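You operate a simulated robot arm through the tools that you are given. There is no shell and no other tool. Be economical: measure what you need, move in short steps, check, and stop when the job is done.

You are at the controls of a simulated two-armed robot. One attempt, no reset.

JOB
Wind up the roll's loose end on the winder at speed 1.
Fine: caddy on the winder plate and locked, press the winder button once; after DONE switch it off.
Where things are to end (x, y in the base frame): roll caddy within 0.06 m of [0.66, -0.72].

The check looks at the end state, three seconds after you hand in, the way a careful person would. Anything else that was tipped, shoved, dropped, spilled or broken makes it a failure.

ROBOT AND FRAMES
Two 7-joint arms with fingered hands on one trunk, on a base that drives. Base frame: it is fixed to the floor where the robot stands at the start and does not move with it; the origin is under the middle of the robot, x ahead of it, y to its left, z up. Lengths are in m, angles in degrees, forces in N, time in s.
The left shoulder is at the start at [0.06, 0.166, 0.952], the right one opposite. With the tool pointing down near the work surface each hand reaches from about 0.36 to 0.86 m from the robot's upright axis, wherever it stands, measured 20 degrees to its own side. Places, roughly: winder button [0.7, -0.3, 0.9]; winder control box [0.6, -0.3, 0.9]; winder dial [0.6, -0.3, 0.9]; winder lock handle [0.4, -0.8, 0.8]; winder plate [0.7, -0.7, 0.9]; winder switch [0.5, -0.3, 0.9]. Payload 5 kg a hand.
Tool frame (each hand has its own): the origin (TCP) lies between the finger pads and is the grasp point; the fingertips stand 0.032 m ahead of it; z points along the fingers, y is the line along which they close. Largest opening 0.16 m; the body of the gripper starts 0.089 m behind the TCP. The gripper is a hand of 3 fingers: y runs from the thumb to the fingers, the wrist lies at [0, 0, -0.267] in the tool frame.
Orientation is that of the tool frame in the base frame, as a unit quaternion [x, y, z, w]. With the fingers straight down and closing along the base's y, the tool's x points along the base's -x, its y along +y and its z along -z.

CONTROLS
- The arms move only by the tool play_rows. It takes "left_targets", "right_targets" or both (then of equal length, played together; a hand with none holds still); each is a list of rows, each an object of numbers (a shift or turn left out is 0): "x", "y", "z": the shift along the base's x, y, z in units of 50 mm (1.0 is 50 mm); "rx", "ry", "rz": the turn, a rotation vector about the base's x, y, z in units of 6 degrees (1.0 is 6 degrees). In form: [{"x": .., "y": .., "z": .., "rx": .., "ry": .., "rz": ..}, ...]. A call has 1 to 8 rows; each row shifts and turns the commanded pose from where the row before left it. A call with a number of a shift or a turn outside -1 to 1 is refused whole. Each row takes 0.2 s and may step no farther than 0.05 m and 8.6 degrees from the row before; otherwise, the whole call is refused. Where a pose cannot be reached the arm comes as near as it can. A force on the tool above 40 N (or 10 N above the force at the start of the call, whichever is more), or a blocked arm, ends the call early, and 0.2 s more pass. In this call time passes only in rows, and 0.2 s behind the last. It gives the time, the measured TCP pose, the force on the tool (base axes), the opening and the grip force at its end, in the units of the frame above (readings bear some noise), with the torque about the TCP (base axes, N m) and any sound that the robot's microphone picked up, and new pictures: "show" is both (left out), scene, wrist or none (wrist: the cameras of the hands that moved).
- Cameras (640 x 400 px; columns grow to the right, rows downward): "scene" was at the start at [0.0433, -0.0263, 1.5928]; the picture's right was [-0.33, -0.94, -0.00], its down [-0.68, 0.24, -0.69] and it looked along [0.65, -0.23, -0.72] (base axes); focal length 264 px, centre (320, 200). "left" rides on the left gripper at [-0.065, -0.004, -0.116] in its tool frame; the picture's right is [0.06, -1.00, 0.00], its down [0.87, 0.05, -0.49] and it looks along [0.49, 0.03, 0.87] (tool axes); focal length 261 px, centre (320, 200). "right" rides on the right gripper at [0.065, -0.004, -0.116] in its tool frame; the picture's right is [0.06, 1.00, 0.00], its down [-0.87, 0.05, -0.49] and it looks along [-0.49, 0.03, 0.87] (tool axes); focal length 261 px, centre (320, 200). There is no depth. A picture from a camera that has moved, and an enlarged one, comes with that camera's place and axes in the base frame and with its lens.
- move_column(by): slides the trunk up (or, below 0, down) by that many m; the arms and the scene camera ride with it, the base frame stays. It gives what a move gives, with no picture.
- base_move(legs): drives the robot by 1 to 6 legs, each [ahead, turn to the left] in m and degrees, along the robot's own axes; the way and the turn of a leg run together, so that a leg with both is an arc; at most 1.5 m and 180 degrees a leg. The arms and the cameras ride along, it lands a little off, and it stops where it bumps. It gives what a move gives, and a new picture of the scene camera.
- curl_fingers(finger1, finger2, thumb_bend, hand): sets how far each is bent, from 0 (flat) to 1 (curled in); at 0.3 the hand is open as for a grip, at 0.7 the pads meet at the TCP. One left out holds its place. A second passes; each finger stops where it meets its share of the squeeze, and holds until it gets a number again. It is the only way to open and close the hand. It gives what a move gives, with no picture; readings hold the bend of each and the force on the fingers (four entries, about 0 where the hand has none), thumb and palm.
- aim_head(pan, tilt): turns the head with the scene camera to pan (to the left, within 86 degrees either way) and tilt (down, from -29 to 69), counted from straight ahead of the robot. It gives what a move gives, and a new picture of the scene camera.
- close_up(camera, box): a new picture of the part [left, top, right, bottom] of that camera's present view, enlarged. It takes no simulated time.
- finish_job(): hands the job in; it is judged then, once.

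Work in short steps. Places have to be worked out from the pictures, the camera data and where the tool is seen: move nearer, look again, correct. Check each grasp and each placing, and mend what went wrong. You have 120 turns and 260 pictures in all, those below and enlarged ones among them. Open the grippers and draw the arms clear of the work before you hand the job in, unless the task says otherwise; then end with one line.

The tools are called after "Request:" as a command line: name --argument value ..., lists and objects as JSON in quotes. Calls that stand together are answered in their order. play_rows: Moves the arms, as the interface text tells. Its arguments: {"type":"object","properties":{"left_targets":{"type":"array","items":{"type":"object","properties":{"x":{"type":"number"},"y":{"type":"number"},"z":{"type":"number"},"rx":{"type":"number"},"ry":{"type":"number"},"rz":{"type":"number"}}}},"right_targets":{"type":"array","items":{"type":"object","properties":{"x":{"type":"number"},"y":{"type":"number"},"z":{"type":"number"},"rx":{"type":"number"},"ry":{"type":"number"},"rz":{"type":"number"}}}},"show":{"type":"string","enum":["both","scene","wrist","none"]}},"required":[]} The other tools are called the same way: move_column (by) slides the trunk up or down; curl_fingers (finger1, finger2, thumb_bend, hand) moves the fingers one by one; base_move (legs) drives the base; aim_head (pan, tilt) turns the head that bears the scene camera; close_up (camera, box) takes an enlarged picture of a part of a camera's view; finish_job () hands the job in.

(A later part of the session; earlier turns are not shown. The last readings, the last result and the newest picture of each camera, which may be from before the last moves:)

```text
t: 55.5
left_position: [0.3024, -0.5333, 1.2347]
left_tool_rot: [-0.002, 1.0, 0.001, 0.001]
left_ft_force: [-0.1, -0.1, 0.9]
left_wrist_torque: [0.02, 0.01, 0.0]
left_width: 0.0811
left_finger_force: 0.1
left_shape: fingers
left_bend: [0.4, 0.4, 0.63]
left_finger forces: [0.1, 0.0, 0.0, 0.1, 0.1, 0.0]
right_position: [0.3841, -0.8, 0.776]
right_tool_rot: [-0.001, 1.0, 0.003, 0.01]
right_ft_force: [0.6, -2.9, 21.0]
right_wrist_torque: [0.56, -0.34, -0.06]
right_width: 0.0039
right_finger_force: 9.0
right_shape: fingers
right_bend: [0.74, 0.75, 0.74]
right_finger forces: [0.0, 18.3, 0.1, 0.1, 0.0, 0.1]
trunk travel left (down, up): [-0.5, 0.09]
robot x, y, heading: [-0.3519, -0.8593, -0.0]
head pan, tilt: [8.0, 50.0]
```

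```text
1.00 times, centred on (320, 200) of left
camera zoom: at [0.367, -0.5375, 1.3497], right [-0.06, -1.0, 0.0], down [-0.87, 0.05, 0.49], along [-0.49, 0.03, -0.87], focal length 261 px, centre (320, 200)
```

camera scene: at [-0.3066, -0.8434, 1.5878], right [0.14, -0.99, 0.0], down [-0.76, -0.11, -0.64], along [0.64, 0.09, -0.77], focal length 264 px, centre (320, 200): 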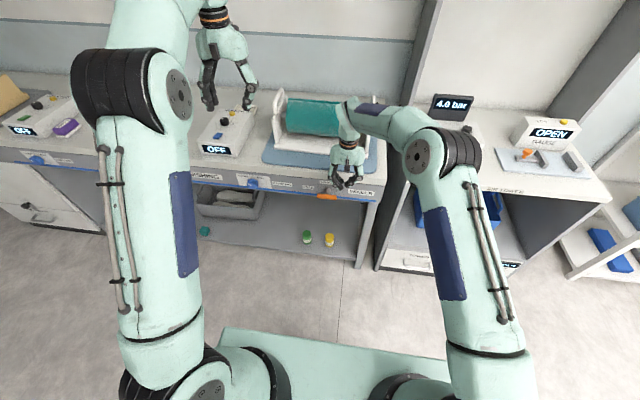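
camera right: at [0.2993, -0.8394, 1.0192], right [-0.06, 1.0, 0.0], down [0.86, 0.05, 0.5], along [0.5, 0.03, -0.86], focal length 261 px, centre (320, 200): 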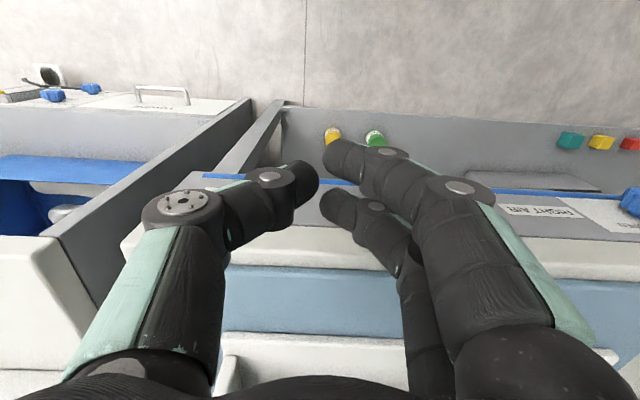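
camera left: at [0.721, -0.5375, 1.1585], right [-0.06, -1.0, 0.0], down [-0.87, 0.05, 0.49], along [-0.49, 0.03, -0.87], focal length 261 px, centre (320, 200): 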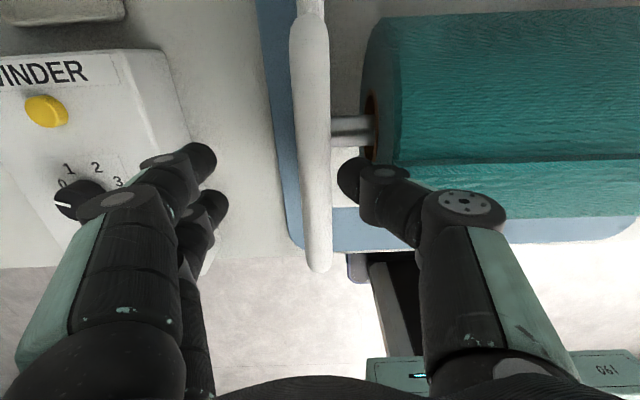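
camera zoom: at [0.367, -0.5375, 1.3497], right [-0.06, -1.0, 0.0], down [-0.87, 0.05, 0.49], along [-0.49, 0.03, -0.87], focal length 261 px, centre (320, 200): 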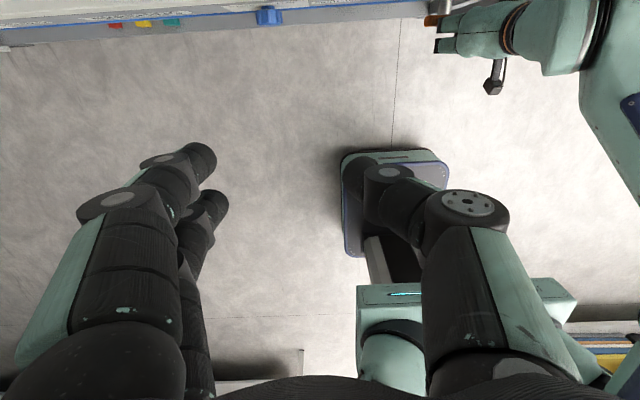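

Contact: 21 N and the bar's left end seems to rise. I check with the left wrist camera's side view.

Request:
close_up --camera "left" --box '[390, 0, 550, 100]'

Request:
play_rows --right_targets '[{"z": -0.15}, {"z": -0.15}]' --show "none"

Request:
close_up --camera "scene" --box '[280, 150, 380, 220]'

Request:
close_up --camera "left" --box '[390, 0, 550, 100]'

```text
4.00 times, centred on (470, 50) of left
camera zoom: at [0.367, -0.5375, 1.3497], right [-0.06, -1.0, 0.0], down [-0.87, 0.05, 0.49], along [-0.49, 0.03, -0.87], focal length 1043 px, centre (-280, 800)
```

zoom: 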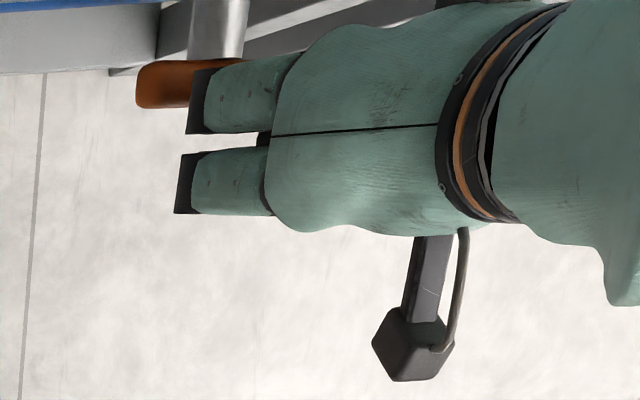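

```text
t: 55.9
left_position: [0.3046, -0.5336, 1.233]
left_tool_rot: [-0.002, 1.0, 0.002, 0.0]
left_ft_force: [0.2, -0.1, 0.6]
left_wrist_torque: [-0.03, 0.0, 0.02]
left_width: 0.0812
left_finger_force: 0.1
left_shape: fingers
left_bend: [0.4, 0.4, 0.63]
left_finger forces: [0.1, 0.0, 0.1, 0.0, 0.0, 0.1]
right_position: [0.3866, -0.8009, 0.7734]
right_tool_rot: [0.001, 1.0, 0.005, 0.013]
right_ft_force: [-4.6, -5.9, 19.6]
right_wrist_torque: [0.45, -0.21, 0.06]
right_width: 0.004
right_finger_force: 10.5
right_shape: fingers
right_bend: [0.75, 0.76, 0.74]
right_finger forces: [0.0, 20.4, 0.0, 0.0, 0.0, 0.1]
trunk travel left (down, up): [-0.5, 0.09]
robot x, y, heading: [-0.3492, -0.856, 0.1]
head pan, tilt: [8.0, 50.0]
stopped in row 2 (right hand): the force on the tool passed its limit (the readings are from after the stop); the commanded pose is now the measured one
```

```text
5.71 times, centred on (330, 185) of scene
camera zoom: at [-0.3082, -0.8445, 1.5877], right [0.14, -0.99, 0.0], down [-0.76, -0.11, -0.64], along [0.64, 0.09, -0.77], focal length 1508 px, centre (263, 286)
```

zoom: 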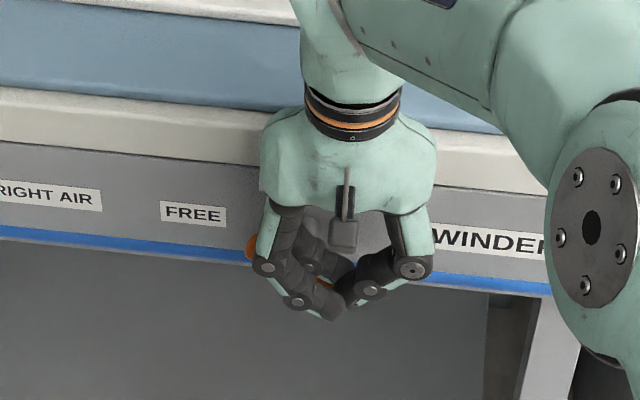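

```text
4.00 times, centred on (470, 50) of left
camera zoom: at [0.3687, -0.5383, 1.3479], right [-0.06, -1.0, 0.0], down [-0.87, 0.05, 0.49], along [-0.49, 0.03, -0.87], focal length 1043 px, centre (-280, 800)
```

zoom: 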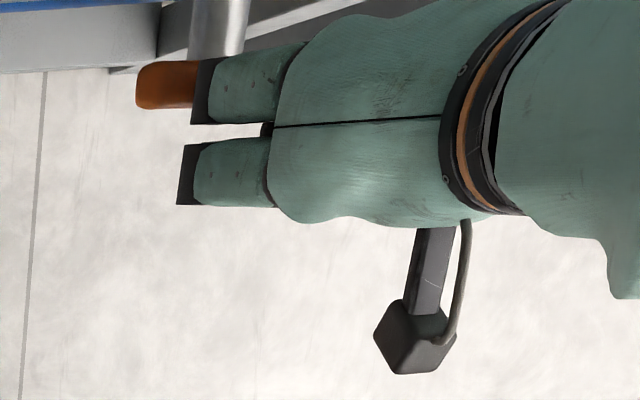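

The rear finger is on the bar and it has turned perhaps 20°, but the contact is too near the pivot. I shift the fist 14 mm outward (and 6 mm towards the bench) and press again.

Request:
play_rows --right_targets '[{"z": 0.5}, {"y": -0.28, "x": 0.12}, {"z": -0.3}, {"z": -0.3}, {"z": -0.2}, {"z": -0.2}]' --show "none"

Request:
close_up --camera "scene" --box '[280, 150, 380, 220]'

Request:
close_up --camera "left" --box '[390, 0, 550, 100]'

```text
t: 57.5
left_position: [0.3015, -0.5352, 1.2329]
left_tool_rot: [-0.002, 1.0, 0.002, 0.001]
left_ft_force: [-0.1, -0.1, -0.6]
left_wrist_torque: [-0.03, 0.02, 0.04]
left_width: 0.0811
left_finger_force: 0.2
left_shape: fingers
left_bend: [0.4, 0.4, 0.63]
left_finger forces: [0.0, 0.0, 0.1, 0.0, 0.1, 0.0]
right_position: [0.3954, -0.8192, 0.7502]
right_tool_rot: [0.005, 1.0, 0.003, 0.016]
right_ft_force: [-8.2, -14.1, 15.0]
right_wrist_torque: [0.75, -0.33, 0.06]
right_width: 0.0041
right_finger_force: 11.5
right_shape: fingers
right_bend: [0.75, 0.75, 0.74]
right_finger forces: [0.0, 23.0, 0.0, 0.0, 0.1, 0.0]
trunk travel left (down, up): [-0.5, 0.09]
robot x, y, heading: [-0.3505, -0.8535, -0.0]
head pan, tilt: [8.0, 50.0]
stopped in row 6 (right hand): the force on the tool passed its limit (the readings are from after the stop); the commanded pose is now the measured one
```

```text
5.71 times, centred on (330, 185) of scene
camera zoom: at [-0.3095, -0.8448, 1.5878], right [0.14, -0.99, 0.0], down [-0.76, -0.1, -0.64], along [0.64, 0.09, -0.77], focal length 1508 px, centre (263, 286)
```

zoom: 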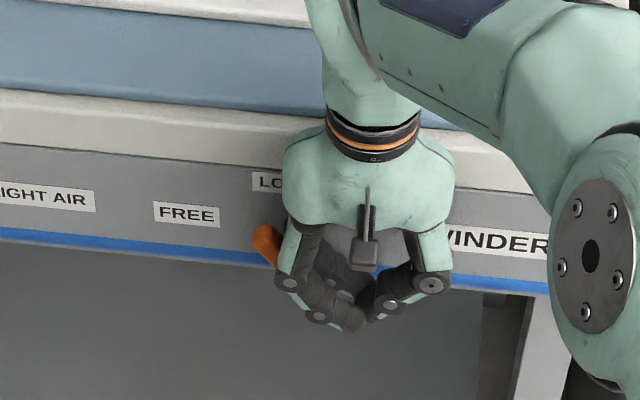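

```text
4.00 times, centred on (470, 50) of left
camera zoom: at [0.3674, -0.5383, 1.3492], right [-0.06, -1.0, 0.0], down [-0.87, 0.05, 0.49], along [-0.49, 0.03, -0.87], focal length 1043 px, centre (-280, 800)
```

zoom: 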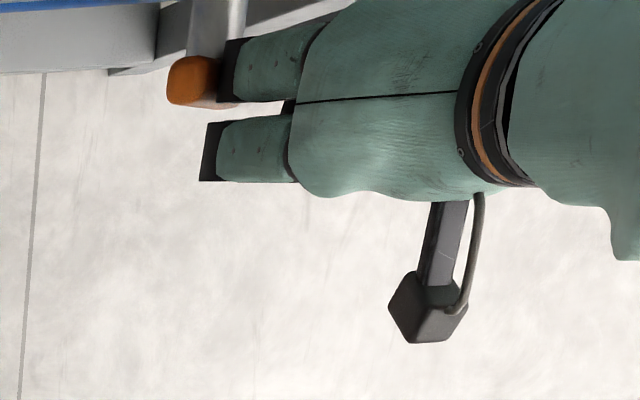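

The bar has turned to about 50°. I now push left and slightly down.

Request:
play_rows --right_targets '[{"y": 0.2, "z": -0.2}, {"y": 0.25, "z": -0.1}, {"y": 0.25, "z": -0.1}]' --show "none"

Request:
close_up --camera "scene" --box '[280, 150, 380, 220]'

Request:
close_up --camera "left" --box '[390, 0, 550, 100]'

```text
t: 57.8
left_position: [0.3033, -0.5347, 1.2333]
left_tool_rot: [-0.002, 1.0, 0.002, 0.002]
left_ft_force: [0.4, 0.2, -1.1]
left_wrist_torque: [-0.04, 0.05, 0.03]
left_width: 0.0811
left_finger_force: 0.1
left_shape: fingers
left_bend: [0.4, 0.4, 0.63]
left_finger forces: [0.0, 0.0, 0.0, 0.1, 0.0, 0.1]
right_position: [0.3953, -0.8188, 0.7493]
right_tool_rot: [0.007, 1.0, 0.001, 0.017]
right_ft_force: [-18.8, -15.6, 16.3]
right_wrist_torque: [0.84, -0.47, 0.44]
right_width: 0.0041
right_finger_force: 13.9
right_shape: fingers
right_bend: [0.75, 0.75, 0.74]
right_finger forces: [0.0, 28.8, 0.0, 0.0, 0.0, 0.1]
trunk travel left (down, up): [-0.5, 0.09]
robot x, y, heading: [-0.3523, -0.8567, -0.4]
head pan, tilt: [8.0, 50.0]
stopped in row 1 (right hand): the force on the tool passed its limit (the readings are from after the stop); the commanded pose is now the measured one
```

```text
5.71 times, centred on (330, 185) of scene
camera zoom: at [-0.31, -0.845, 1.5878], right [0.13, -0.99, 0.0], down [-0.76, -0.1, -0.64], along [0.64, 0.08, -0.77], focal length 1508 px, centre (263, 286)
```

zoom: 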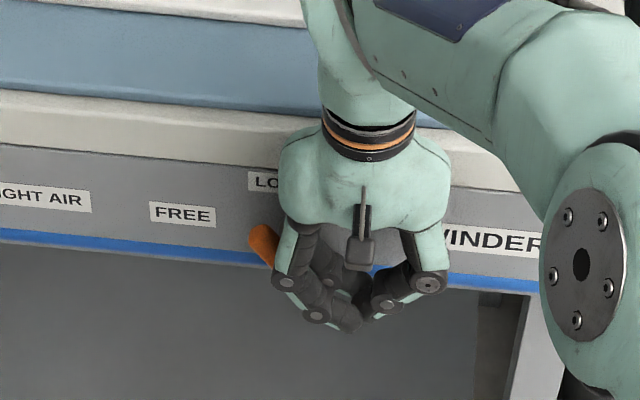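

```text
4.00 times, centred on (470, 50) of left
camera zoom: at [0.3673, -0.5389, 1.3492], right [-0.06, -1.0, 0.0], down [-0.87, 0.05, 0.49], along [-0.49, 0.03, -0.87], focal length 1043 px, centre (-280, 800)
```

zoom: 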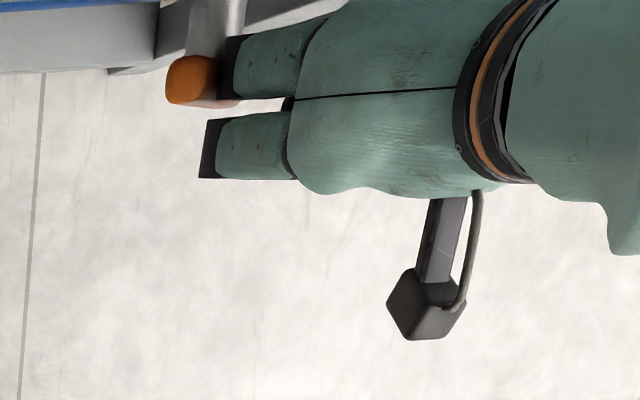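

There is a 19 N push away from the bench, so the fist is too deep in x. I back off 10 mm in x and then push left.

Request:
play_rows --right_targets '[{"x": -0.2}, {"y": 0.15, "z": -0.1}, {"y": 0.2, "z": -0.1}]' --show "none"

Request:
close_up --camera "left" --box '[390, 0, 550, 100]'

```text
t: 58.4
left_position: [0.305, -0.535, 1.2328]
left_tool_rot: [-0.001, 1.0, 0.002, 0.0]
left_ft_force: [-0.4, 0.8, -0.6]
left_wrist_torque: [-0.03, 0.04, 0.0]
left_width: 0.0813
left_finger_force: 0.2
left_shape: fingers
left_bend: [0.4, 0.4, 0.63]
left_finger forces: [0.1, 0.1, 0.1, 0.1, 0.0, 0.0]
right_position: [0.3931, -0.8189, 0.75]
right_tool_rot: [0.011, 1.0, 0.0, 0.025]
right_ft_force: [-7.3, -16.9, 13.5]
right_wrist_torque: [0.82, -0.26, 0.05]
right_width: 0.0039
right_finger_force: 10.7
right_shape: fingers
right_bend: [0.75, 0.75, 0.73]
right_finger forces: [0.0, 21.7, 0.1, 0.0, 0.0, 0.0]
trunk travel left (down, up): [-0.5, 0.09]
robot x, y, heading: [-0.3519, -0.8549, -0.5]
head pan, tilt: [8.0, 50.0]
stopped in row 3 (right hand): the force on the tool passed its limit (the readings are from after the stop); the commanded pose is now the measured one
```

```text
4.00 times, centred on (470, 50) of left
camera zoom: at [0.3691, -0.5393, 1.3486], right [-0.06, -1.0, 0.0], down [-0.87, 0.05, 0.49], along [-0.49, 0.03, -0.87], focal length 1043 px, centre (-280, 800)
```

zoom: 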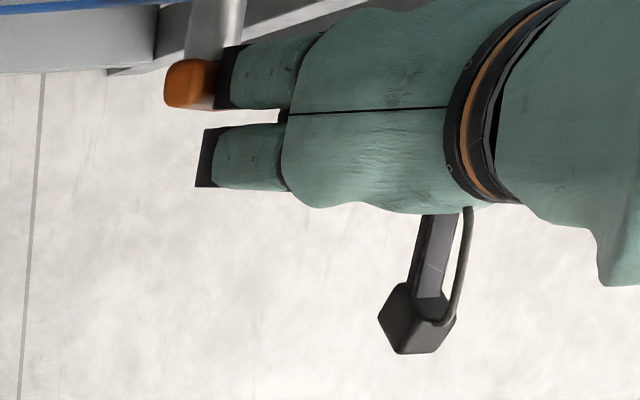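

The splayed knuckle jams against the pivot from this side. Instead I go over to the left and push the raised (left) end rightward from above.

Request:
play_rows --right_targets '[{"z": 0.9, "y": -0.1}, {"z": 0.95}, {"z": 0.95, "x": -0.1}, {"y": 0.95}, {"y": 0.95}, {"y": 0.75}, {"z": -0.7}]' --show "scene"

Request:
close_up --camera "scene" --box '[280, 150, 380, 220]'

Request:
close_up --camera "left" --box '[340, 0, 550, 130]'

```text
t: 60.0
left_position: [0.3061, -0.536, 1.2328]
left_tool_rot: [-0.001, 1.0, 0.001, -0.001]
left_ft_force: [0.6, -0.5, -0.4]
left_wrist_torque: [0.02, 0.04, -0.03]
left_width: 0.0808
left_finger_force: 0.0
left_shape: fingers
left_bend: [0.4, 0.4, 0.63]
left_finger forces: [0.0, 0.0, 0.1, 0.1, 0.0, 0.0]
right_position: [0.3675, -0.691, 0.8568]
right_tool_rot: [0.01, 1.0, 0.001, 0.021]
right_ft_force: [0.6, -0.5, 0.0]
right_wrist_torque: [-0.02, 0.05, 0.01]
right_width: 0.0034
right_finger_force: 0.1
right_shape: fingers
right_bend: [0.75, 0.75, 0.73]
right_finger forces: [0.0, 0.1, 0.0, 0.0, 0.0, 0.0]
right hand out of reach, approached as far as the arm can: row 6
trunk travel left (down, up): [-0.5, 0.09]
robot x, y, heading: [-0.3499, -0.8565, -0.6]
head pan, tilt: [8.0, 50.0]
camera scene: at [-0.3058, -0.8452, 1.5877], right [0.13, -0.99, 0.0], down [-0.76, -0.1, -0.64], along [0.64, 0.08, -0.77], focal length 264 px, centre (320, 200)
```

scene: 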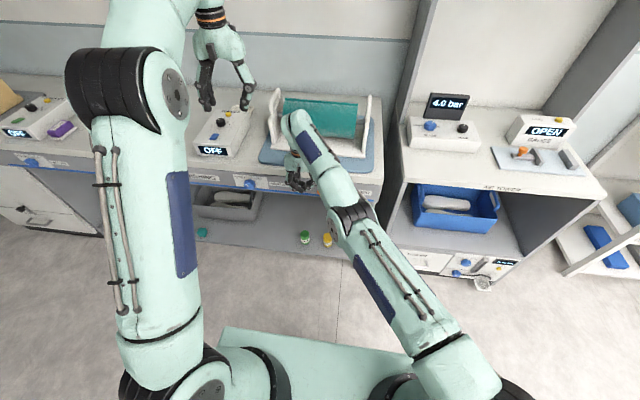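

```text
5.71 times, centred on (330, 185) of scene
camera zoom: at [-0.3058, -0.8452, 1.5877], right [0.13, -0.99, 0.0], down [-0.76, -0.1, -0.64], along [0.64, 0.08, -0.77], focal length 1508 px, centre (263, 286)
```

zoom: 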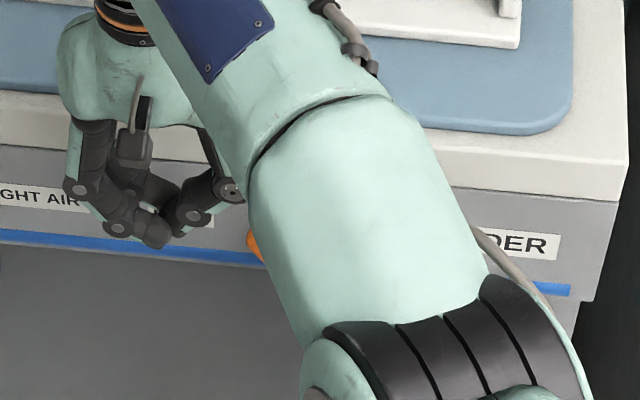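

```text
3.05 times, centred on (445, 65) of left
camera zoom: at [0.3712, -0.5401, 1.3475], right [-0.06, -1.0, 0.0], down [-0.87, 0.05, 0.49], along [-0.49, 0.03, -0.87], focal length 794 px, centre (-61, 611)
```

zoom: 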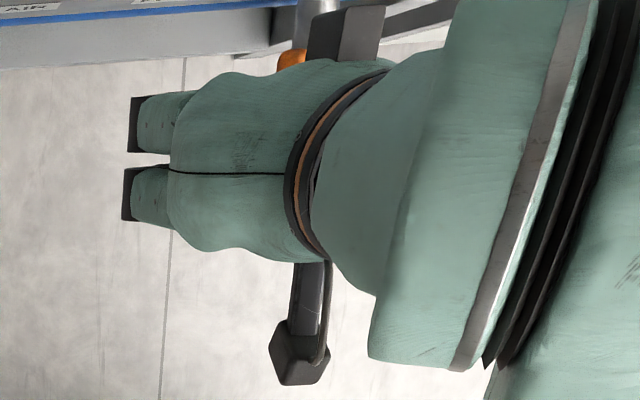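

The fist is left of the bar. I align x to 0.388, lower to z 0.812 and push right.

Request:
play_rows --right_targets '[{"x": 0.4}, {"z": -0.45}, {"z": -0.45}, {"y": -0.4}, {"y": -0.3}, {"y": -0.3}]' --show "none"

Request:
close_up --camera "scene" --box '[280, 150, 380, 220]'

Request:
close_up --camera "left" --box '[340, 0, 550, 130]'

```text
t: 61.4
left_position: [0.3058, -0.5361, 1.2313]
left_tool_rot: [-0.001, 1.0, 0.002, -0.001]
left_ft_force: [0.4, -1.0, 0.4]
left_wrist_torque: [0.03, 0.0, 0.01]
left_width: 0.0813
left_finger_force: 0.1
left_shape: fingers
left_bend: [0.4, 0.4, 0.63]
left_finger forces: [0.1, 0.0, 0.0, 0.0, 0.1, 0.1]
right_position: [0.3694, -0.7401, 0.8142]
right_tool_rot: [0.009, 1.0, 0.001, 0.021]
right_ft_force: [-0.1, 0.3, -0.4]
right_wrist_torque: [0.01, 0.0, -0.02]
right_width: 0.0033
right_finger_force: 0.0
right_shape: fingers
right_bend: [0.75, 0.75, 0.73]
right_finger forces: [0.0, 0.1, 0.0, 0.0, 0.1, 0.0]
right hand out of reach, approached as far as the arm can: row 1
trunk travel left (down, up): [-0.5, 0.09]
robot x, y, heading: [-0.3521, -0.8561, -0.3]
head pan, tilt: [8.0, 50.0]
```

```text
5.71 times, centred on (330, 185) of scene
camera zoom: at [-0.3072, -0.845, 1.5878], right [0.13, -0.99, 0.0], down [-0.76, -0.1, -0.64], along [0.64, 0.08, -0.77], focal length 1508 px, centre (263, 286)
```

zoom: 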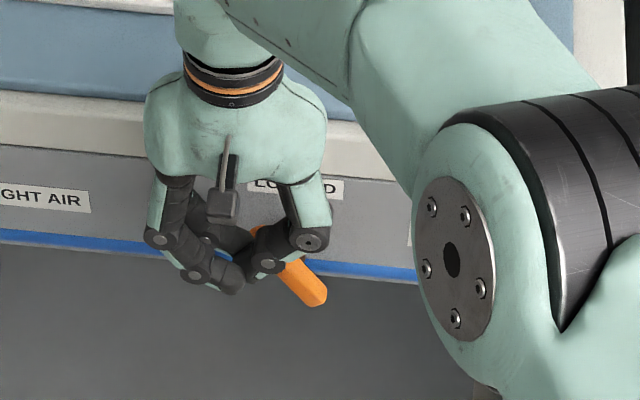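

```text
3.05 times, centred on (445, 65) of left
camera zoom: at [0.3698, -0.5393, 1.3484], right [-0.06, -1.0, 0.0], down [-0.87, 0.05, 0.49], along [-0.49, 0.03, -0.87], focal length 794 px, centre (-61, 611)
```

zoom: 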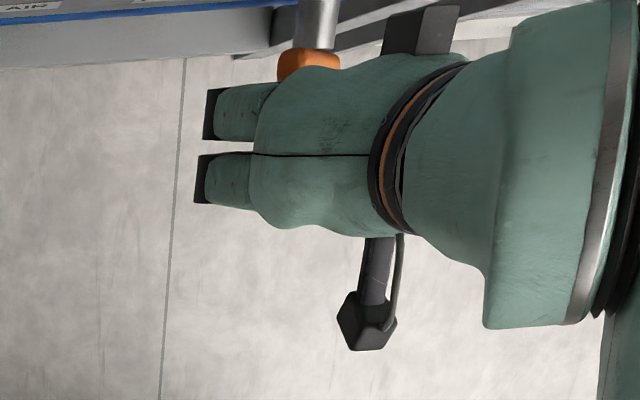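

x stayed at 0.369, so the fist is in front of the bar. I step back left a bit, advance x and push again.

Request:
play_rows --right_targets '[{"y": 0.4, "z": 0.1}, {"x": 0.25, "z": -0.1}, {"x": 0.25}, {"y": -0.3}, {"y": -0.3}]' --show "none"

Request:
close_up --camera "scene" --box '[280, 150, 380, 220]'

Request:
close_up --camera "left" --box '[340, 0, 550, 130]'

```text
t: 62.6
left_position: [0.304, -0.5333, 1.2311]
left_tool_rot: [-0.002, 1.0, 0.001, -0.001]
left_ft_force: [-0.3, -0.4, 0.6]
left_wrist_torque: [0.04, 0.0, -0.02]
left_width: 0.081
left_finger_force: 0.0
left_shape: fingers
left_bend: [0.4, 0.4, 0.63]
left_finger forces: [0.0, 0.1, 0.0, 0.0, 0.0, 0.1]
right_position: [0.3835, -0.7455, 0.8151]
right_tool_rot: [0.008, 1.0, 0.002, 0.023]
right_ft_force: [1.2, 4.8, 4.4]
right_wrist_torque: [0.06, -0.12, 0.07]
right_width: 0.0034
right_finger_force: 6.7
right_shape: fingers
right_bend: [0.75, 0.76, 0.73]
right_finger forces: [0.1, 13.0, 0.0, 0.0, 0.1, 0.0]
right hand out of reach, approached as far as the arm can: row 3
trunk travel left (down, up): [-0.5, 0.09]
robot x, y, heading: [-0.3527, -0.8555, -0.7]
head pan, tilt: [8.0, 50.0]
```

```text
5.71 times, centred on (330, 185) of scene
camera zoom: at [-0.3078, -0.8442, 1.5879], right [0.13, -0.99, 0.0], down [-0.76, -0.1, -0.64], along [0.64, 0.08, -0.77], focal length 1508 px, centre (263, 286)
```

zoom: 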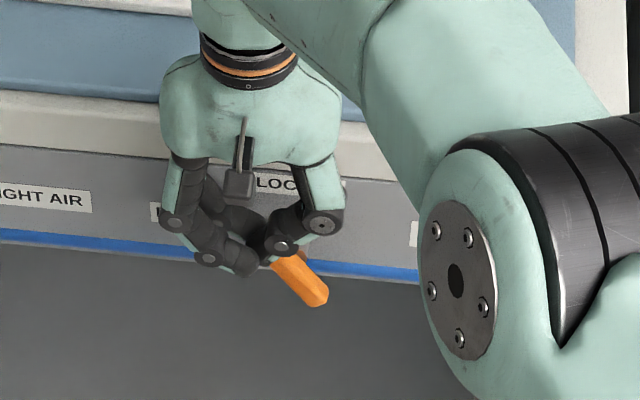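

```text
3.05 times, centred on (445, 65) of left
camera zoom: at [0.3689, -0.5379, 1.3486], right [-0.06, -1.0, 0.0], down [-0.87, 0.05, 0.49], along [-0.49, 0.03, -0.87], focal length 794 px, centre (-61, 611)
```

zoom: 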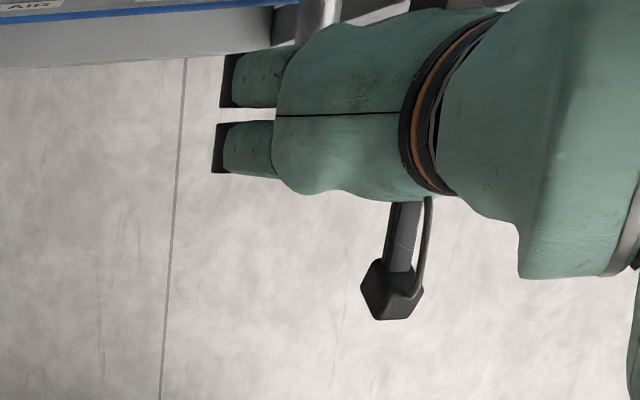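

Finger contact (13 N) with the bar's raised end. I keep pushing right.

Request:
play_rows --right_targets '[{"y": -0.2}, {"y": -0.2}, {"y": -0.2}]' --show "none"

Request:
close_up --camera "scene" --box '[280, 150, 380, 220]'

```text
t: 63.4
left_position: [0.3041, -0.5353, 1.2349]
left_tool_rot: [-0.003, 1.0, 0.001, 0.001]
left_ft_force: [0.8, 0.2, -0.5]
left_wrist_torque: [0.05, 0.02, -0.02]
left_width: 0.0809
left_finger_force: 0.0
left_shape: fingers
left_bend: [0.4, 0.4, 0.63]
left_finger forces: [0.0, 0.0, 0.0, 0.0, 0.0, 0.0]
right_position: [0.3855, -0.7776, 0.8168]
right_tool_rot: [0.009, 1.0, 0.001, 0.025]
right_ft_force: [1.9, 7.7, 26.1]
right_wrist_torque: [0.14, -0.43, 0.1]
right_width: 0.0032
right_finger_force: 17.6
right_shape: fingers
right_bend: [0.75, 0.78, 0.74]
right_finger forces: [0.0, 35.6, 0.1, 0.0, 0.1, 0.1]
trunk travel left (down, up): [-0.5, 0.09]
robot x, y, heading: [-0.3521, -0.8568, -0.4]
head pan, tilt: [8.0, 50.0]
```

```text
5.71 times, centred on (330, 185) of scene
camera zoom: at [-0.3093, -0.8447, 1.5881], right [0.13, -0.99, 0.0], down [-0.76, -0.1, -0.64], along [0.64, 0.08, -0.77], focal length 1508 px, centre (263, 286)
```

zoom: 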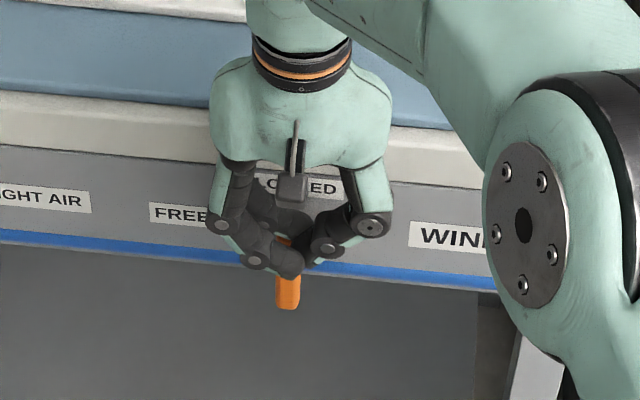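

The bar looks upright now. I lift the hand straight up and look.

Request:
play_rows --right_targets '[{"z": 0.6}, {"z": 0.9}, {"z": 0.9}, {"z": 0.9, "y": -0.3}, {"y": -0.9}, {"y": -0.9}]' --show "none"

Request:
close_up --camera "scene" --box '[260, 140, 400, 230]'

```text
t: 64.8
left_position: [0.3054, -0.5361, 1.2319]
left_tool_rot: [-0.001, 1.0, 0.001, 0.0]
left_ft_force: [-0.3, 0.5, 0.0]
left_wrist_torque: [0.04, 0.04, -0.02]
left_width: 0.0808
left_finger_force: 0.0
left_shape: fingers
left_bend: [0.4, 0.4, 0.63]
left_finger forces: [0.0, 0.0, 0.1, 0.0, 0.0, 0.0]
right_position: [0.3866, -0.8847, 0.9825]
right_tool_rot: [0.009, 1.0, 0.0, 0.022]
right_ft_force: [0.6, 0.0, 1.5]
right_wrist_torque: [-0.01, -0.01, -0.02]
right_width: 0.0038
right_finger_force: 0.0
right_shape: fingers
right_bend: [0.75, 0.76, 0.73]
right_finger forces: [0.1, 0.0, 0.0, 0.0, 0.0, 0.0]
trunk travel left (down, up): [-0.5, 0.09]
robot x, y, heading: [-0.3522, -0.8537, -0.5]
head pan, tilt: [8.0, 50.0]
```

```text
4.44 times, centred on (330, 185) of scene
camera zoom: at [-0.3072, -0.8456, 1.5878], right [0.13, -0.99, 0.0], down [-0.76, -0.1, -0.64], along [0.64, 0.08, -0.77], focal length 1173 px, centre (276, 267)
```

zoom: 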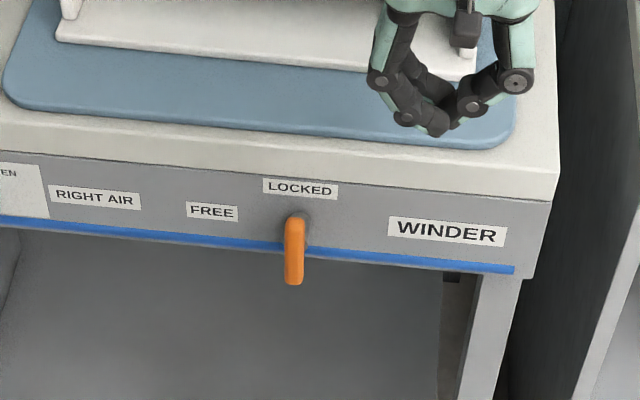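

The bar is upright under LOCKED. I raise the right hand, back off and drive over to stand in front of the control box.

Request:
play_rows --right_targets '[{"z": 0.9}, {"z": 0.9}, {"z": 0.9}, {"z": 0.9}, {"z": 0.9}]' --show "none"

Request:
base_move --legs '[[-0.2, 0], [0, 90], [0.45, 0], [0, -89.5], [0.5, 0]]'

```text
t: 66.0
left_position: [0.3031, -0.5358, 1.2353]
left_tool_rot: [-0.001, 1.0, 0.002, 0.002]
left_ft_force: [-0.6, 0.4, 0.9]
left_wrist_torque: [0.01, -0.07, 0.03]
left_width: 0.081
left_finger_force: 0.1
left_shape: fingers
left_bend: [0.4, 0.4, 0.63]
left_finger forces: [0.0, 0.0, 0.0, 0.0, 0.0, 0.0]
right_position: [0.3665, -0.8935, 1.1895]
right_tool_rot: [0.009, 1.0, 0.002, 0.024]
right_ft_force: [-0.9, 0.1, 0.7]
right_wrist_torque: [0.02, -0.06, 0.01]
right_width: 0.0033
right_finger_force: 0.1
right_shape: fingers
right_bend: [0.75, 0.76, 0.73]
right_finger forces: [0.0, 0.0, 0.0, 0.0, 0.1, 0.0]
right hand out of reach, approached as far as the arm can: row 4, 5
trunk travel left (down, up): [-0.5, 0.09]
robot x, y, heading: [-0.3499, -0.8544, -0.5]
head pan, tilt: [8.0, 50.0]
```

```text
t: 80.1
left_position: [0.6081, -0.0602, 1.2317]
left_tool_rot: [-0.009, 1.0, 0.001, 0.0]
left_ft_force: [0.8, 0.1, 0.5]
left_wrist_torque: [0.0, -0.02, -0.01]
left_width: 0.0811
left_finger_force: 0.1
left_shape: fingers
left_bend: [0.4, 0.4, 0.63]
left_finger forces: [0.1, 0.0, 0.0, 0.1, 0.1, 0.0]
right_position: [0.6775, -0.4163, 1.1865]
right_tool_rot: [0.0, 1.0, 0.001, 0.022]
right_ft_force: [0.6, -0.8, 0.4]
right_wrist_torque: [0.01, 0.04, 0.0]
right_width: 0.0033
right_finger_force: 0.0
right_shape: fingers
right_bend: [0.75, 0.76, 0.73]
right_finger forces: [0.0, 0.1, 0.1, 0.1, 0.0, 0.1]
trunk travel left (down, up): [-0.5, 0.09]
robot x, y, heading: [-0.0438, -0.3917, 0.5]
head pan, tilt: [8.0, 50.0]
camera scene: at [0.0014, -0.3803, 1.5878], right [0.15, -0.99, 0.0], down [-0.76, -0.11, -0.64], along [0.64, 0.1, -0.77], focal length 264 px, centre (320, 200)
```

scene: 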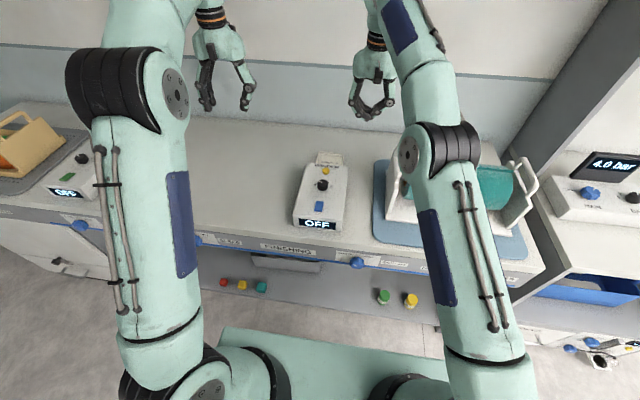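

Now the box is straight ahead. I zoom in for the dial and the part positions.

Request:
close_up --camera "scene" --box '[270, 145, 370, 240]'

Request:
close_up --camera "scene" --box '[300, 145, 350, 190]'

Request:
close_up --camera "right" --box '[0, 0, 640, 400]'

Request:
close_up --camera "left" --box '[0, 0, 640, 400]'

```text
4.21 times, centred on (320, 192) of scene
camera zoom: at [0.0014, -0.3803, 1.5878], right [0.15, -0.99, 0.0], down [-0.76, -0.11, -0.64], along [0.64, 0.1, -0.77], focal length 1111 px, centre (320, 232)
```

zoom: 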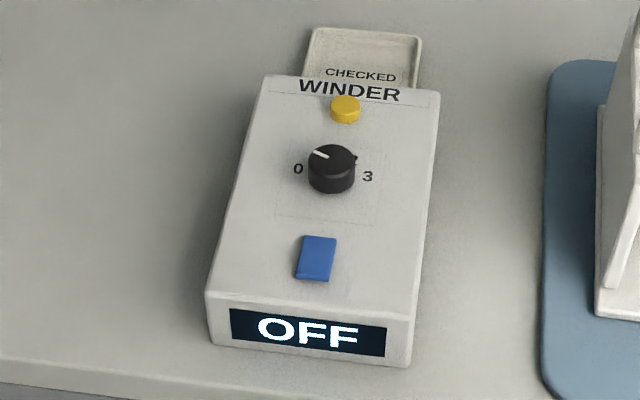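

```text
8.89 times, centred on (325, 168) of scene
camera zoom: at [0.0014, -0.3803, 1.5878], right [0.15, -0.99, 0.0], down [-0.76, -0.11, -0.64], along [0.64, 0.1, -0.77], focal length 2346 px, centre (276, 489)
```

zoom: 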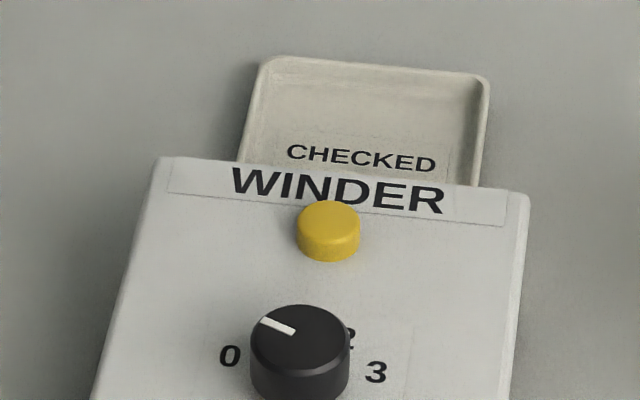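

```text
1.00 times, centred on (320, 200) of right
camera zoom: at [0.6084, -0.42, 1.3006], right [-0.06, 1.0, 0.0], down [0.85, 0.05, 0.53], along [0.53, 0.03, -0.85], focal length 261 px, centre (320, 200)
```

zoom: 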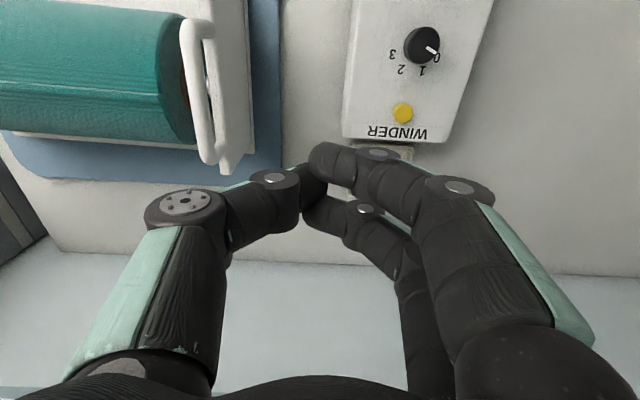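

```text
1.00 times, centred on (320, 200) of left
camera zoom: at [0.673, -0.0636, 1.3477], right [-0.04, -1.0, 0.0], down [-0.87, 0.04, 0.49], along [-0.49, 0.02, -0.87], focal length 261 px, centre (320, 200)
```

zoom: 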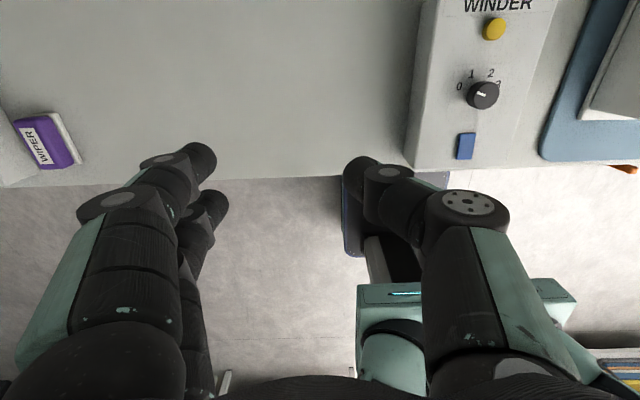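

Request:
close_up --camera "right" --box '[370, 10, 470, 90]'

Request:
close_up --camera "left" --box '[440, 50, 540, 130]'

```text
5.00 times, centred on (420, 50) of right
camera zoom: at [0.6084, -0.42, 1.3006], right [-0.06, 1.0, 0.0], down [0.85, 0.05, 0.53], along [0.53, 0.03, -0.85], focal length 1303 px, centre (-180, 950)
```

zoom: 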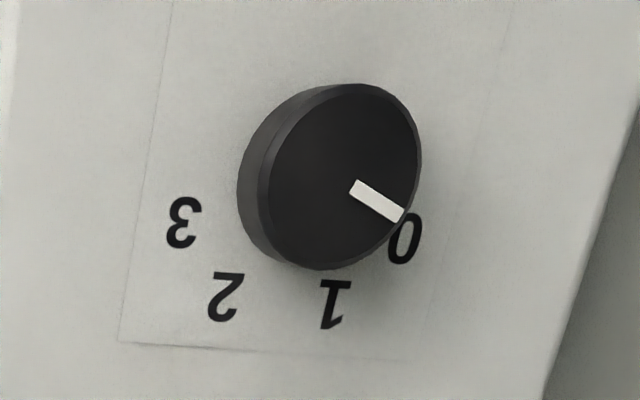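

```text
5.00 times, centred on (490, 90) of left
camera zoom: at [0.673, -0.0636, 1.3477], right [-0.04, -1.0, 0.0], down [-0.87, 0.04, 0.49], along [-0.49, 0.02, -0.87], focal length 1303 px, centre (-530, 750)
```

zoom: 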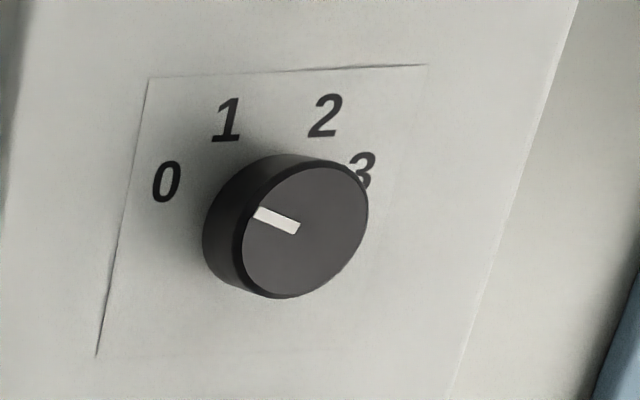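

Dial points at 0. I judge the knob at (0.606, -0.298, top 0.955), the button at (0.69, -0.298, 0.93), and the switch at (0.526, -0.297, 0.935). I move the right hand aside and bring the left over the knob.

Request:
curl_fingers --hand "left" --finger1 0.5 --finger2 0.5 --thumb_bend 0.5

Request:
play_rows --right_targets '[{"x": -0.4, "y": -0.6}, {"x": -0.6, "y": -0.6}, {"x": -0.6, "y": -0.6}, {"x": -0.6, "y": -0.6}]' --show "none"

Request:
play_rows --left_targets '[{"y": -0.8, "z": -0.5}, {"y": -0.8, "z": -0.5}, {"y": -0.8, "z": -0.5}, {"y": -0.8, "z": -0.5}, {"y": -0.8, "z": -0.5}, {"y": -0.75, "z": -0.5}]' --show "both"

```text
t: 81.1
left_position: [0.6077, -0.0599, 1.2308]
left_tool_rot: [-0.01, 1.0, 0.002, -0.001]
left_ft_force: [0.3, -0.1, 0.2]
left_wrist_torque: [-0.02, 0.0, 0.0]
left_width: 0.0876
left_finger_force: 0.1
left_shape: fingers
left_bend: [0.5, 0.5, 0.5]
left_finger forces: [0.0, 0.0, 0.1, 0.0, 0.0, 0.0]
right_position: [0.6766, -0.4164, 1.1886]
right_tool_rot: [-0.001, 1.0, 0.0, 0.021]
right_ft_force: [0.6, 0.2, -1.0]
right_wrist_torque: [0.05, -0.03, 0.01]
right_width: 0.0033
right_finger_force: 0.2
right_shape: fingers
right_bend: [0.75, 0.76, 0.73]
right_finger forces: [0.0, 0.1, 0.0, 0.0, 0.1, 0.0]
trunk travel left (down, up): [-0.5, 0.09]
robot x, y, heading: [-0.0394, -0.3905, 0.7]
head pan, tilt: [8.0, 50.0]
```

```text
t: 82.1
left_position: [0.6073, -0.0617, 1.2329]
left_tool_rot: [-0.009, 1.0, 0.002, 0.0]
left_ft_force: [-0.3, -0.4, 0.9]
left_wrist_torque: [0.02, -0.02, 0.0]
left_width: 0.0875
left_finger_force: 0.0
left_shape: fingers
left_bend: [0.5, 0.5, 0.5]
left_finger forces: [0.1, 0.0, 0.1, 0.0, 0.0, 0.0]
right_position: [0.5685, -0.5373, 1.1901]
right_tool_rot: [0.001, 1.0, 0.002, 0.023]
right_ft_force: [0.5, 0.5, 0.2]
right_wrist_torque: [0.03, -0.01, -0.01]
right_width: 0.0032
right_finger_force: 0.0
right_shape: fingers
right_bend: [0.75, 0.76, 0.73]
right_finger forces: [0.0, 0.0, 0.1, 0.0, 0.0, 0.0]
trunk travel left (down, up): [-0.5, 0.09]
robot x, y, heading: [-0.0463, -0.3942, 0.3]
head pan, tilt: [8.0, 50.0]
```

```text
t: 83.5
left_position: [0.6085, -0.2999, 1.0839]
left_tool_rot: [-0.01, 1.0, 0.002, 0.0]
left_ft_force: [0.3, 0.3, -0.4]
left_wrist_torque: [0.05, 0.03, 0.01]
left_width: 0.0875
left_finger_force: 0.1
left_shape: fingers
left_bend: [0.5, 0.5, 0.5]
left_finger forces: [0.0, 0.0, 0.0, 0.0, 0.1, 0.0]
right_position: [0.5702, -0.5379, 1.1896]
right_tool_rot: [0.0, 1.0, 0.002, 0.022]
right_ft_force: [0.3, 0.3, 0.6]
right_wrist_torque: [0.04, 0.03, -0.02]
right_width: 0.0036
right_finger_force: 0.1
right_shape: fingers
right_bend: [0.75, 0.76, 0.73]
right_finger forces: [0.0, 0.1, 0.0, 0.0, 0.0, 0.1]
trunk travel left (down, up): [-0.5, 0.09]
robot x, y, heading: [-0.0446, -0.3922, 0.5]
head pan, tilt: [8.0, 50.0]
camera scene: at [0.0009, -0.3812, 1.5878], right [0.15, -0.99, 0.0], down [-0.76, -0.11, -0.64], along [0.64, 0.1, -0.77], focal length 264 px, centre (320, 200)
camera left: at [0.6726, -0.3012, 1.1993], right [-0.04, -1.0, 0.0], down [-0.87, 0.04, 0.49], along [-0.49, 0.02, -0.87], focal length 261 px, centre (320, 200)
```

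scene: 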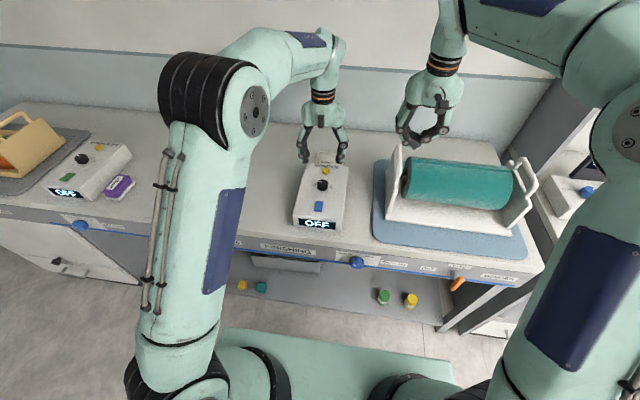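
left: 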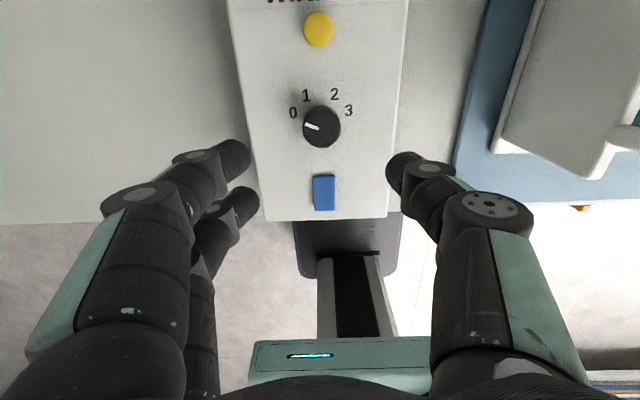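

The hand is well centred over the knob; labels stand about 43° apart. I lower to just above grip height.

Request:
play_rows --left_targets '[{"z": -0.8}, {"z": -0.7}, {"z": -0.5}]' --show "wrist"

Request:
close_up --camera "scene" --box '[270, 130, 370, 220]'

```text
t: 84.3
left_position: [0.6081, -0.2985, 0.9808]
left_tool_rot: [-0.011, 1.0, 0.002, 0.0]
left_ft_force: [0.6, 0.9, 0.0]
left_wrist_torque: [-0.02, 0.0, 0.01]
left_width: 0.0874
left_finger_force: 0.1
left_shape: fingers
left_bend: [0.5, 0.5, 0.5]
left_finger forces: [0.0, 0.0, 0.0, 0.0, 0.0, 0.0]
right_position: [0.5699, -0.5365, 1.1898]
right_tool_rot: [0.0, 1.0, 0.001, 0.022]
right_ft_force: [-1.3, 0.8, 0.0]
right_wrist_torque: [0.0, 0.01, 0.01]
right_width: 0.0037
right_finger_force: 0.1
right_shape: fingers
right_bend: [0.75, 0.76, 0.73]
right_finger forces: [0.1, 0.0, 0.0, 0.0, 0.0, 0.0]
trunk travel left (down, up): [-0.5, 0.09]
robot x, y, heading: [-0.0427, -0.3919, 0.5]
head pan, tilt: [8.0, 50.0]
camera left: at [0.6727, -0.3006, 1.0981], right [-0.04, -1.0, 0.0], down [-0.87, 0.04, 0.49], along [-0.49, 0.02, -0.87], focal length 261 px, centre (320, 200)
```

left: 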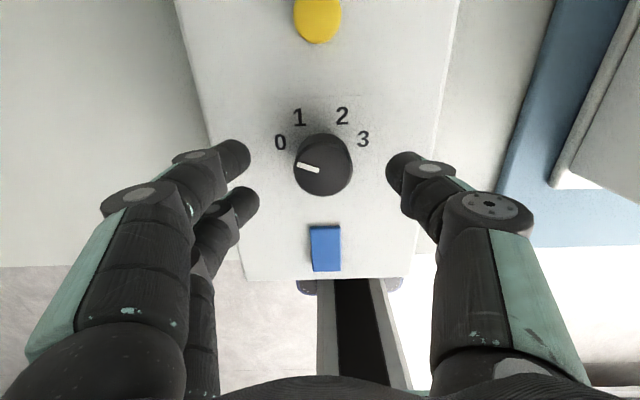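

```text
4.44 times, centred on (320, 175) of scene
camera zoom: at [0.001, -0.3804, 1.5878], right [0.15, -0.99, 0.0], down [-0.76, -0.11, -0.64], along [0.64, 0.1, -0.77], focal length 1173 px, centre (320, 311)
```

zoom: 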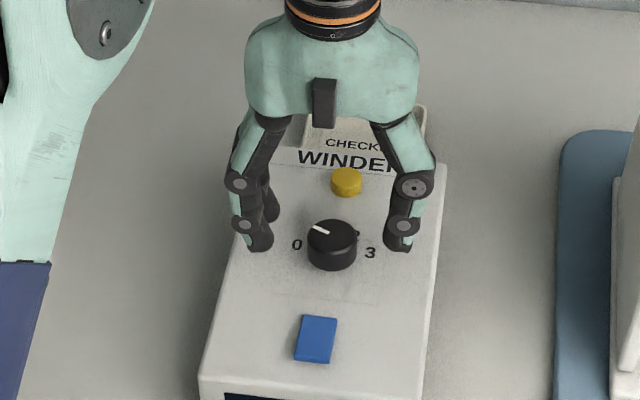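

I lower 10 mm more and close gently on the knob.

Request:
play_rows --left_targets '[{"z": -0.1}, {"z": -0.12}]' --show "none"

Request:
curl_fingers --hand "left" --finger1 0.66 --finger2 0.66 --thumb_bend 0.66

Request:
close_up --camera "left" --box '[160, 60, 480, 260]'

Request:
close_up --camera "scene" --box '[270, 130, 370, 220]'

```text
t: 84.9
left_position: [0.6071, -0.2976, 0.9713]
left_tool_rot: [-0.01, 1.0, 0.002, 0.0]
left_ft_force: [-0.6, -0.3, -0.5]
left_wrist_torque: [-0.01, 0.0, 0.0]
left_width: 0.0872
left_finger_force: 0.0
left_shape: fingers
left_bend: [0.5, 0.5, 0.5]
left_finger forces: [0.1, 0.1, 0.0, 0.0, 0.0, 0.0]
right_position: [0.569, -0.5362, 1.1893]
right_tool_rot: [-0.001, 1.0, 0.001, 0.023]
right_ft_force: [0.0, -0.2, -0.4]
right_wrist_torque: [0.02, 0.0, 0.0]
right_width: 0.0034
right_finger_force: 0.1
right_shape: fingers
right_bend: [0.75, 0.76, 0.73]
right_finger forces: [0.0, 0.0, 0.0, 0.0, 0.0, 0.1]
trunk travel left (down, up): [-0.5, 0.09]
robot x, y, heading: [-0.0421, -0.3915, 0.4]
head pan, tilt: [8.0, 50.0]
```

```text
t: 85.9
left_position: [0.6072, -0.2974, 0.9715]
left_tool_rot: [-0.01, 1.0, 0.002, 0.0]
left_ft_force: [-0.6, -5.4, -4.0]
left_wrist_torque: [-0.03, 0.04, 0.02]
left_width: 0.0396
left_finger_force: 5.6
left_shape: fingers
left_bend: [0.64, 0.64, 0.63]
left_finger forces: [1.9, 1.6, 0.0, 0.0, 8.3, 0.0]
right_position: [0.5688, -0.538, 1.1897]
right_tool_rot: [0.0, 1.0, 0.002, 0.021]
right_ft_force: [0.6, 0.1, 0.2]
right_wrist_torque: [0.0, 0.0, 0.0]
right_width: 0.0034
right_finger_force: 0.1
right_shape: fingers
right_bend: [0.75, 0.76, 0.73]
right_finger forces: [0.0, 0.0, 0.0, 0.1, 0.0, 0.0]
trunk travel left (down, up): [-0.5, 0.09]
robot x, y, heading: [-0.0452, -0.3901, 0.5]
head pan, tilt: [8.0, 50.0]
```

```text
2.00 times, centred on (320, 160) of left
camera zoom: at [0.6721, -0.3013, 1.0872], right [-0.04, -1.0, 0.0], down [-0.87, 0.04, 0.49], along [-0.49, 0.02, -0.87], focal length 521 px, centre (320, 280)
```

zoom: 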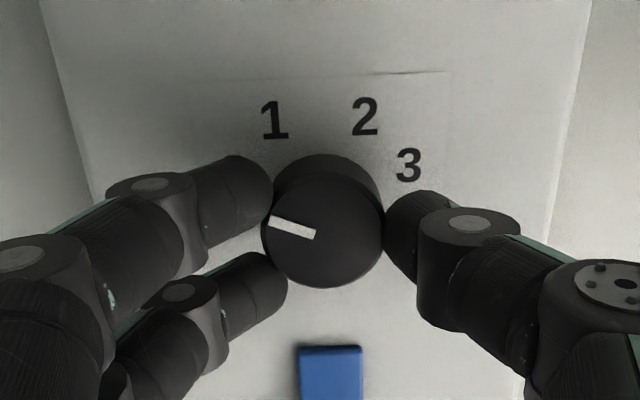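

```text
4.44 times, centred on (320, 175) of scene
camera zoom: at [0.0008, -0.3808, 1.5878], right [0.15, -0.99, 0.0], down [-0.76, -0.11, -0.64], along [0.64, 0.1, -0.77], focal length 1173 px, centre (320, 311)
```

zoom: 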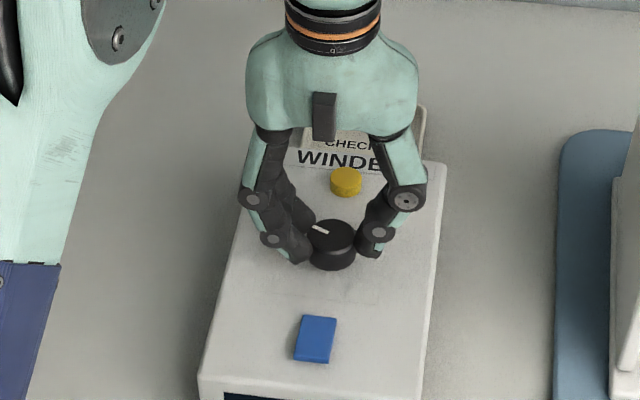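

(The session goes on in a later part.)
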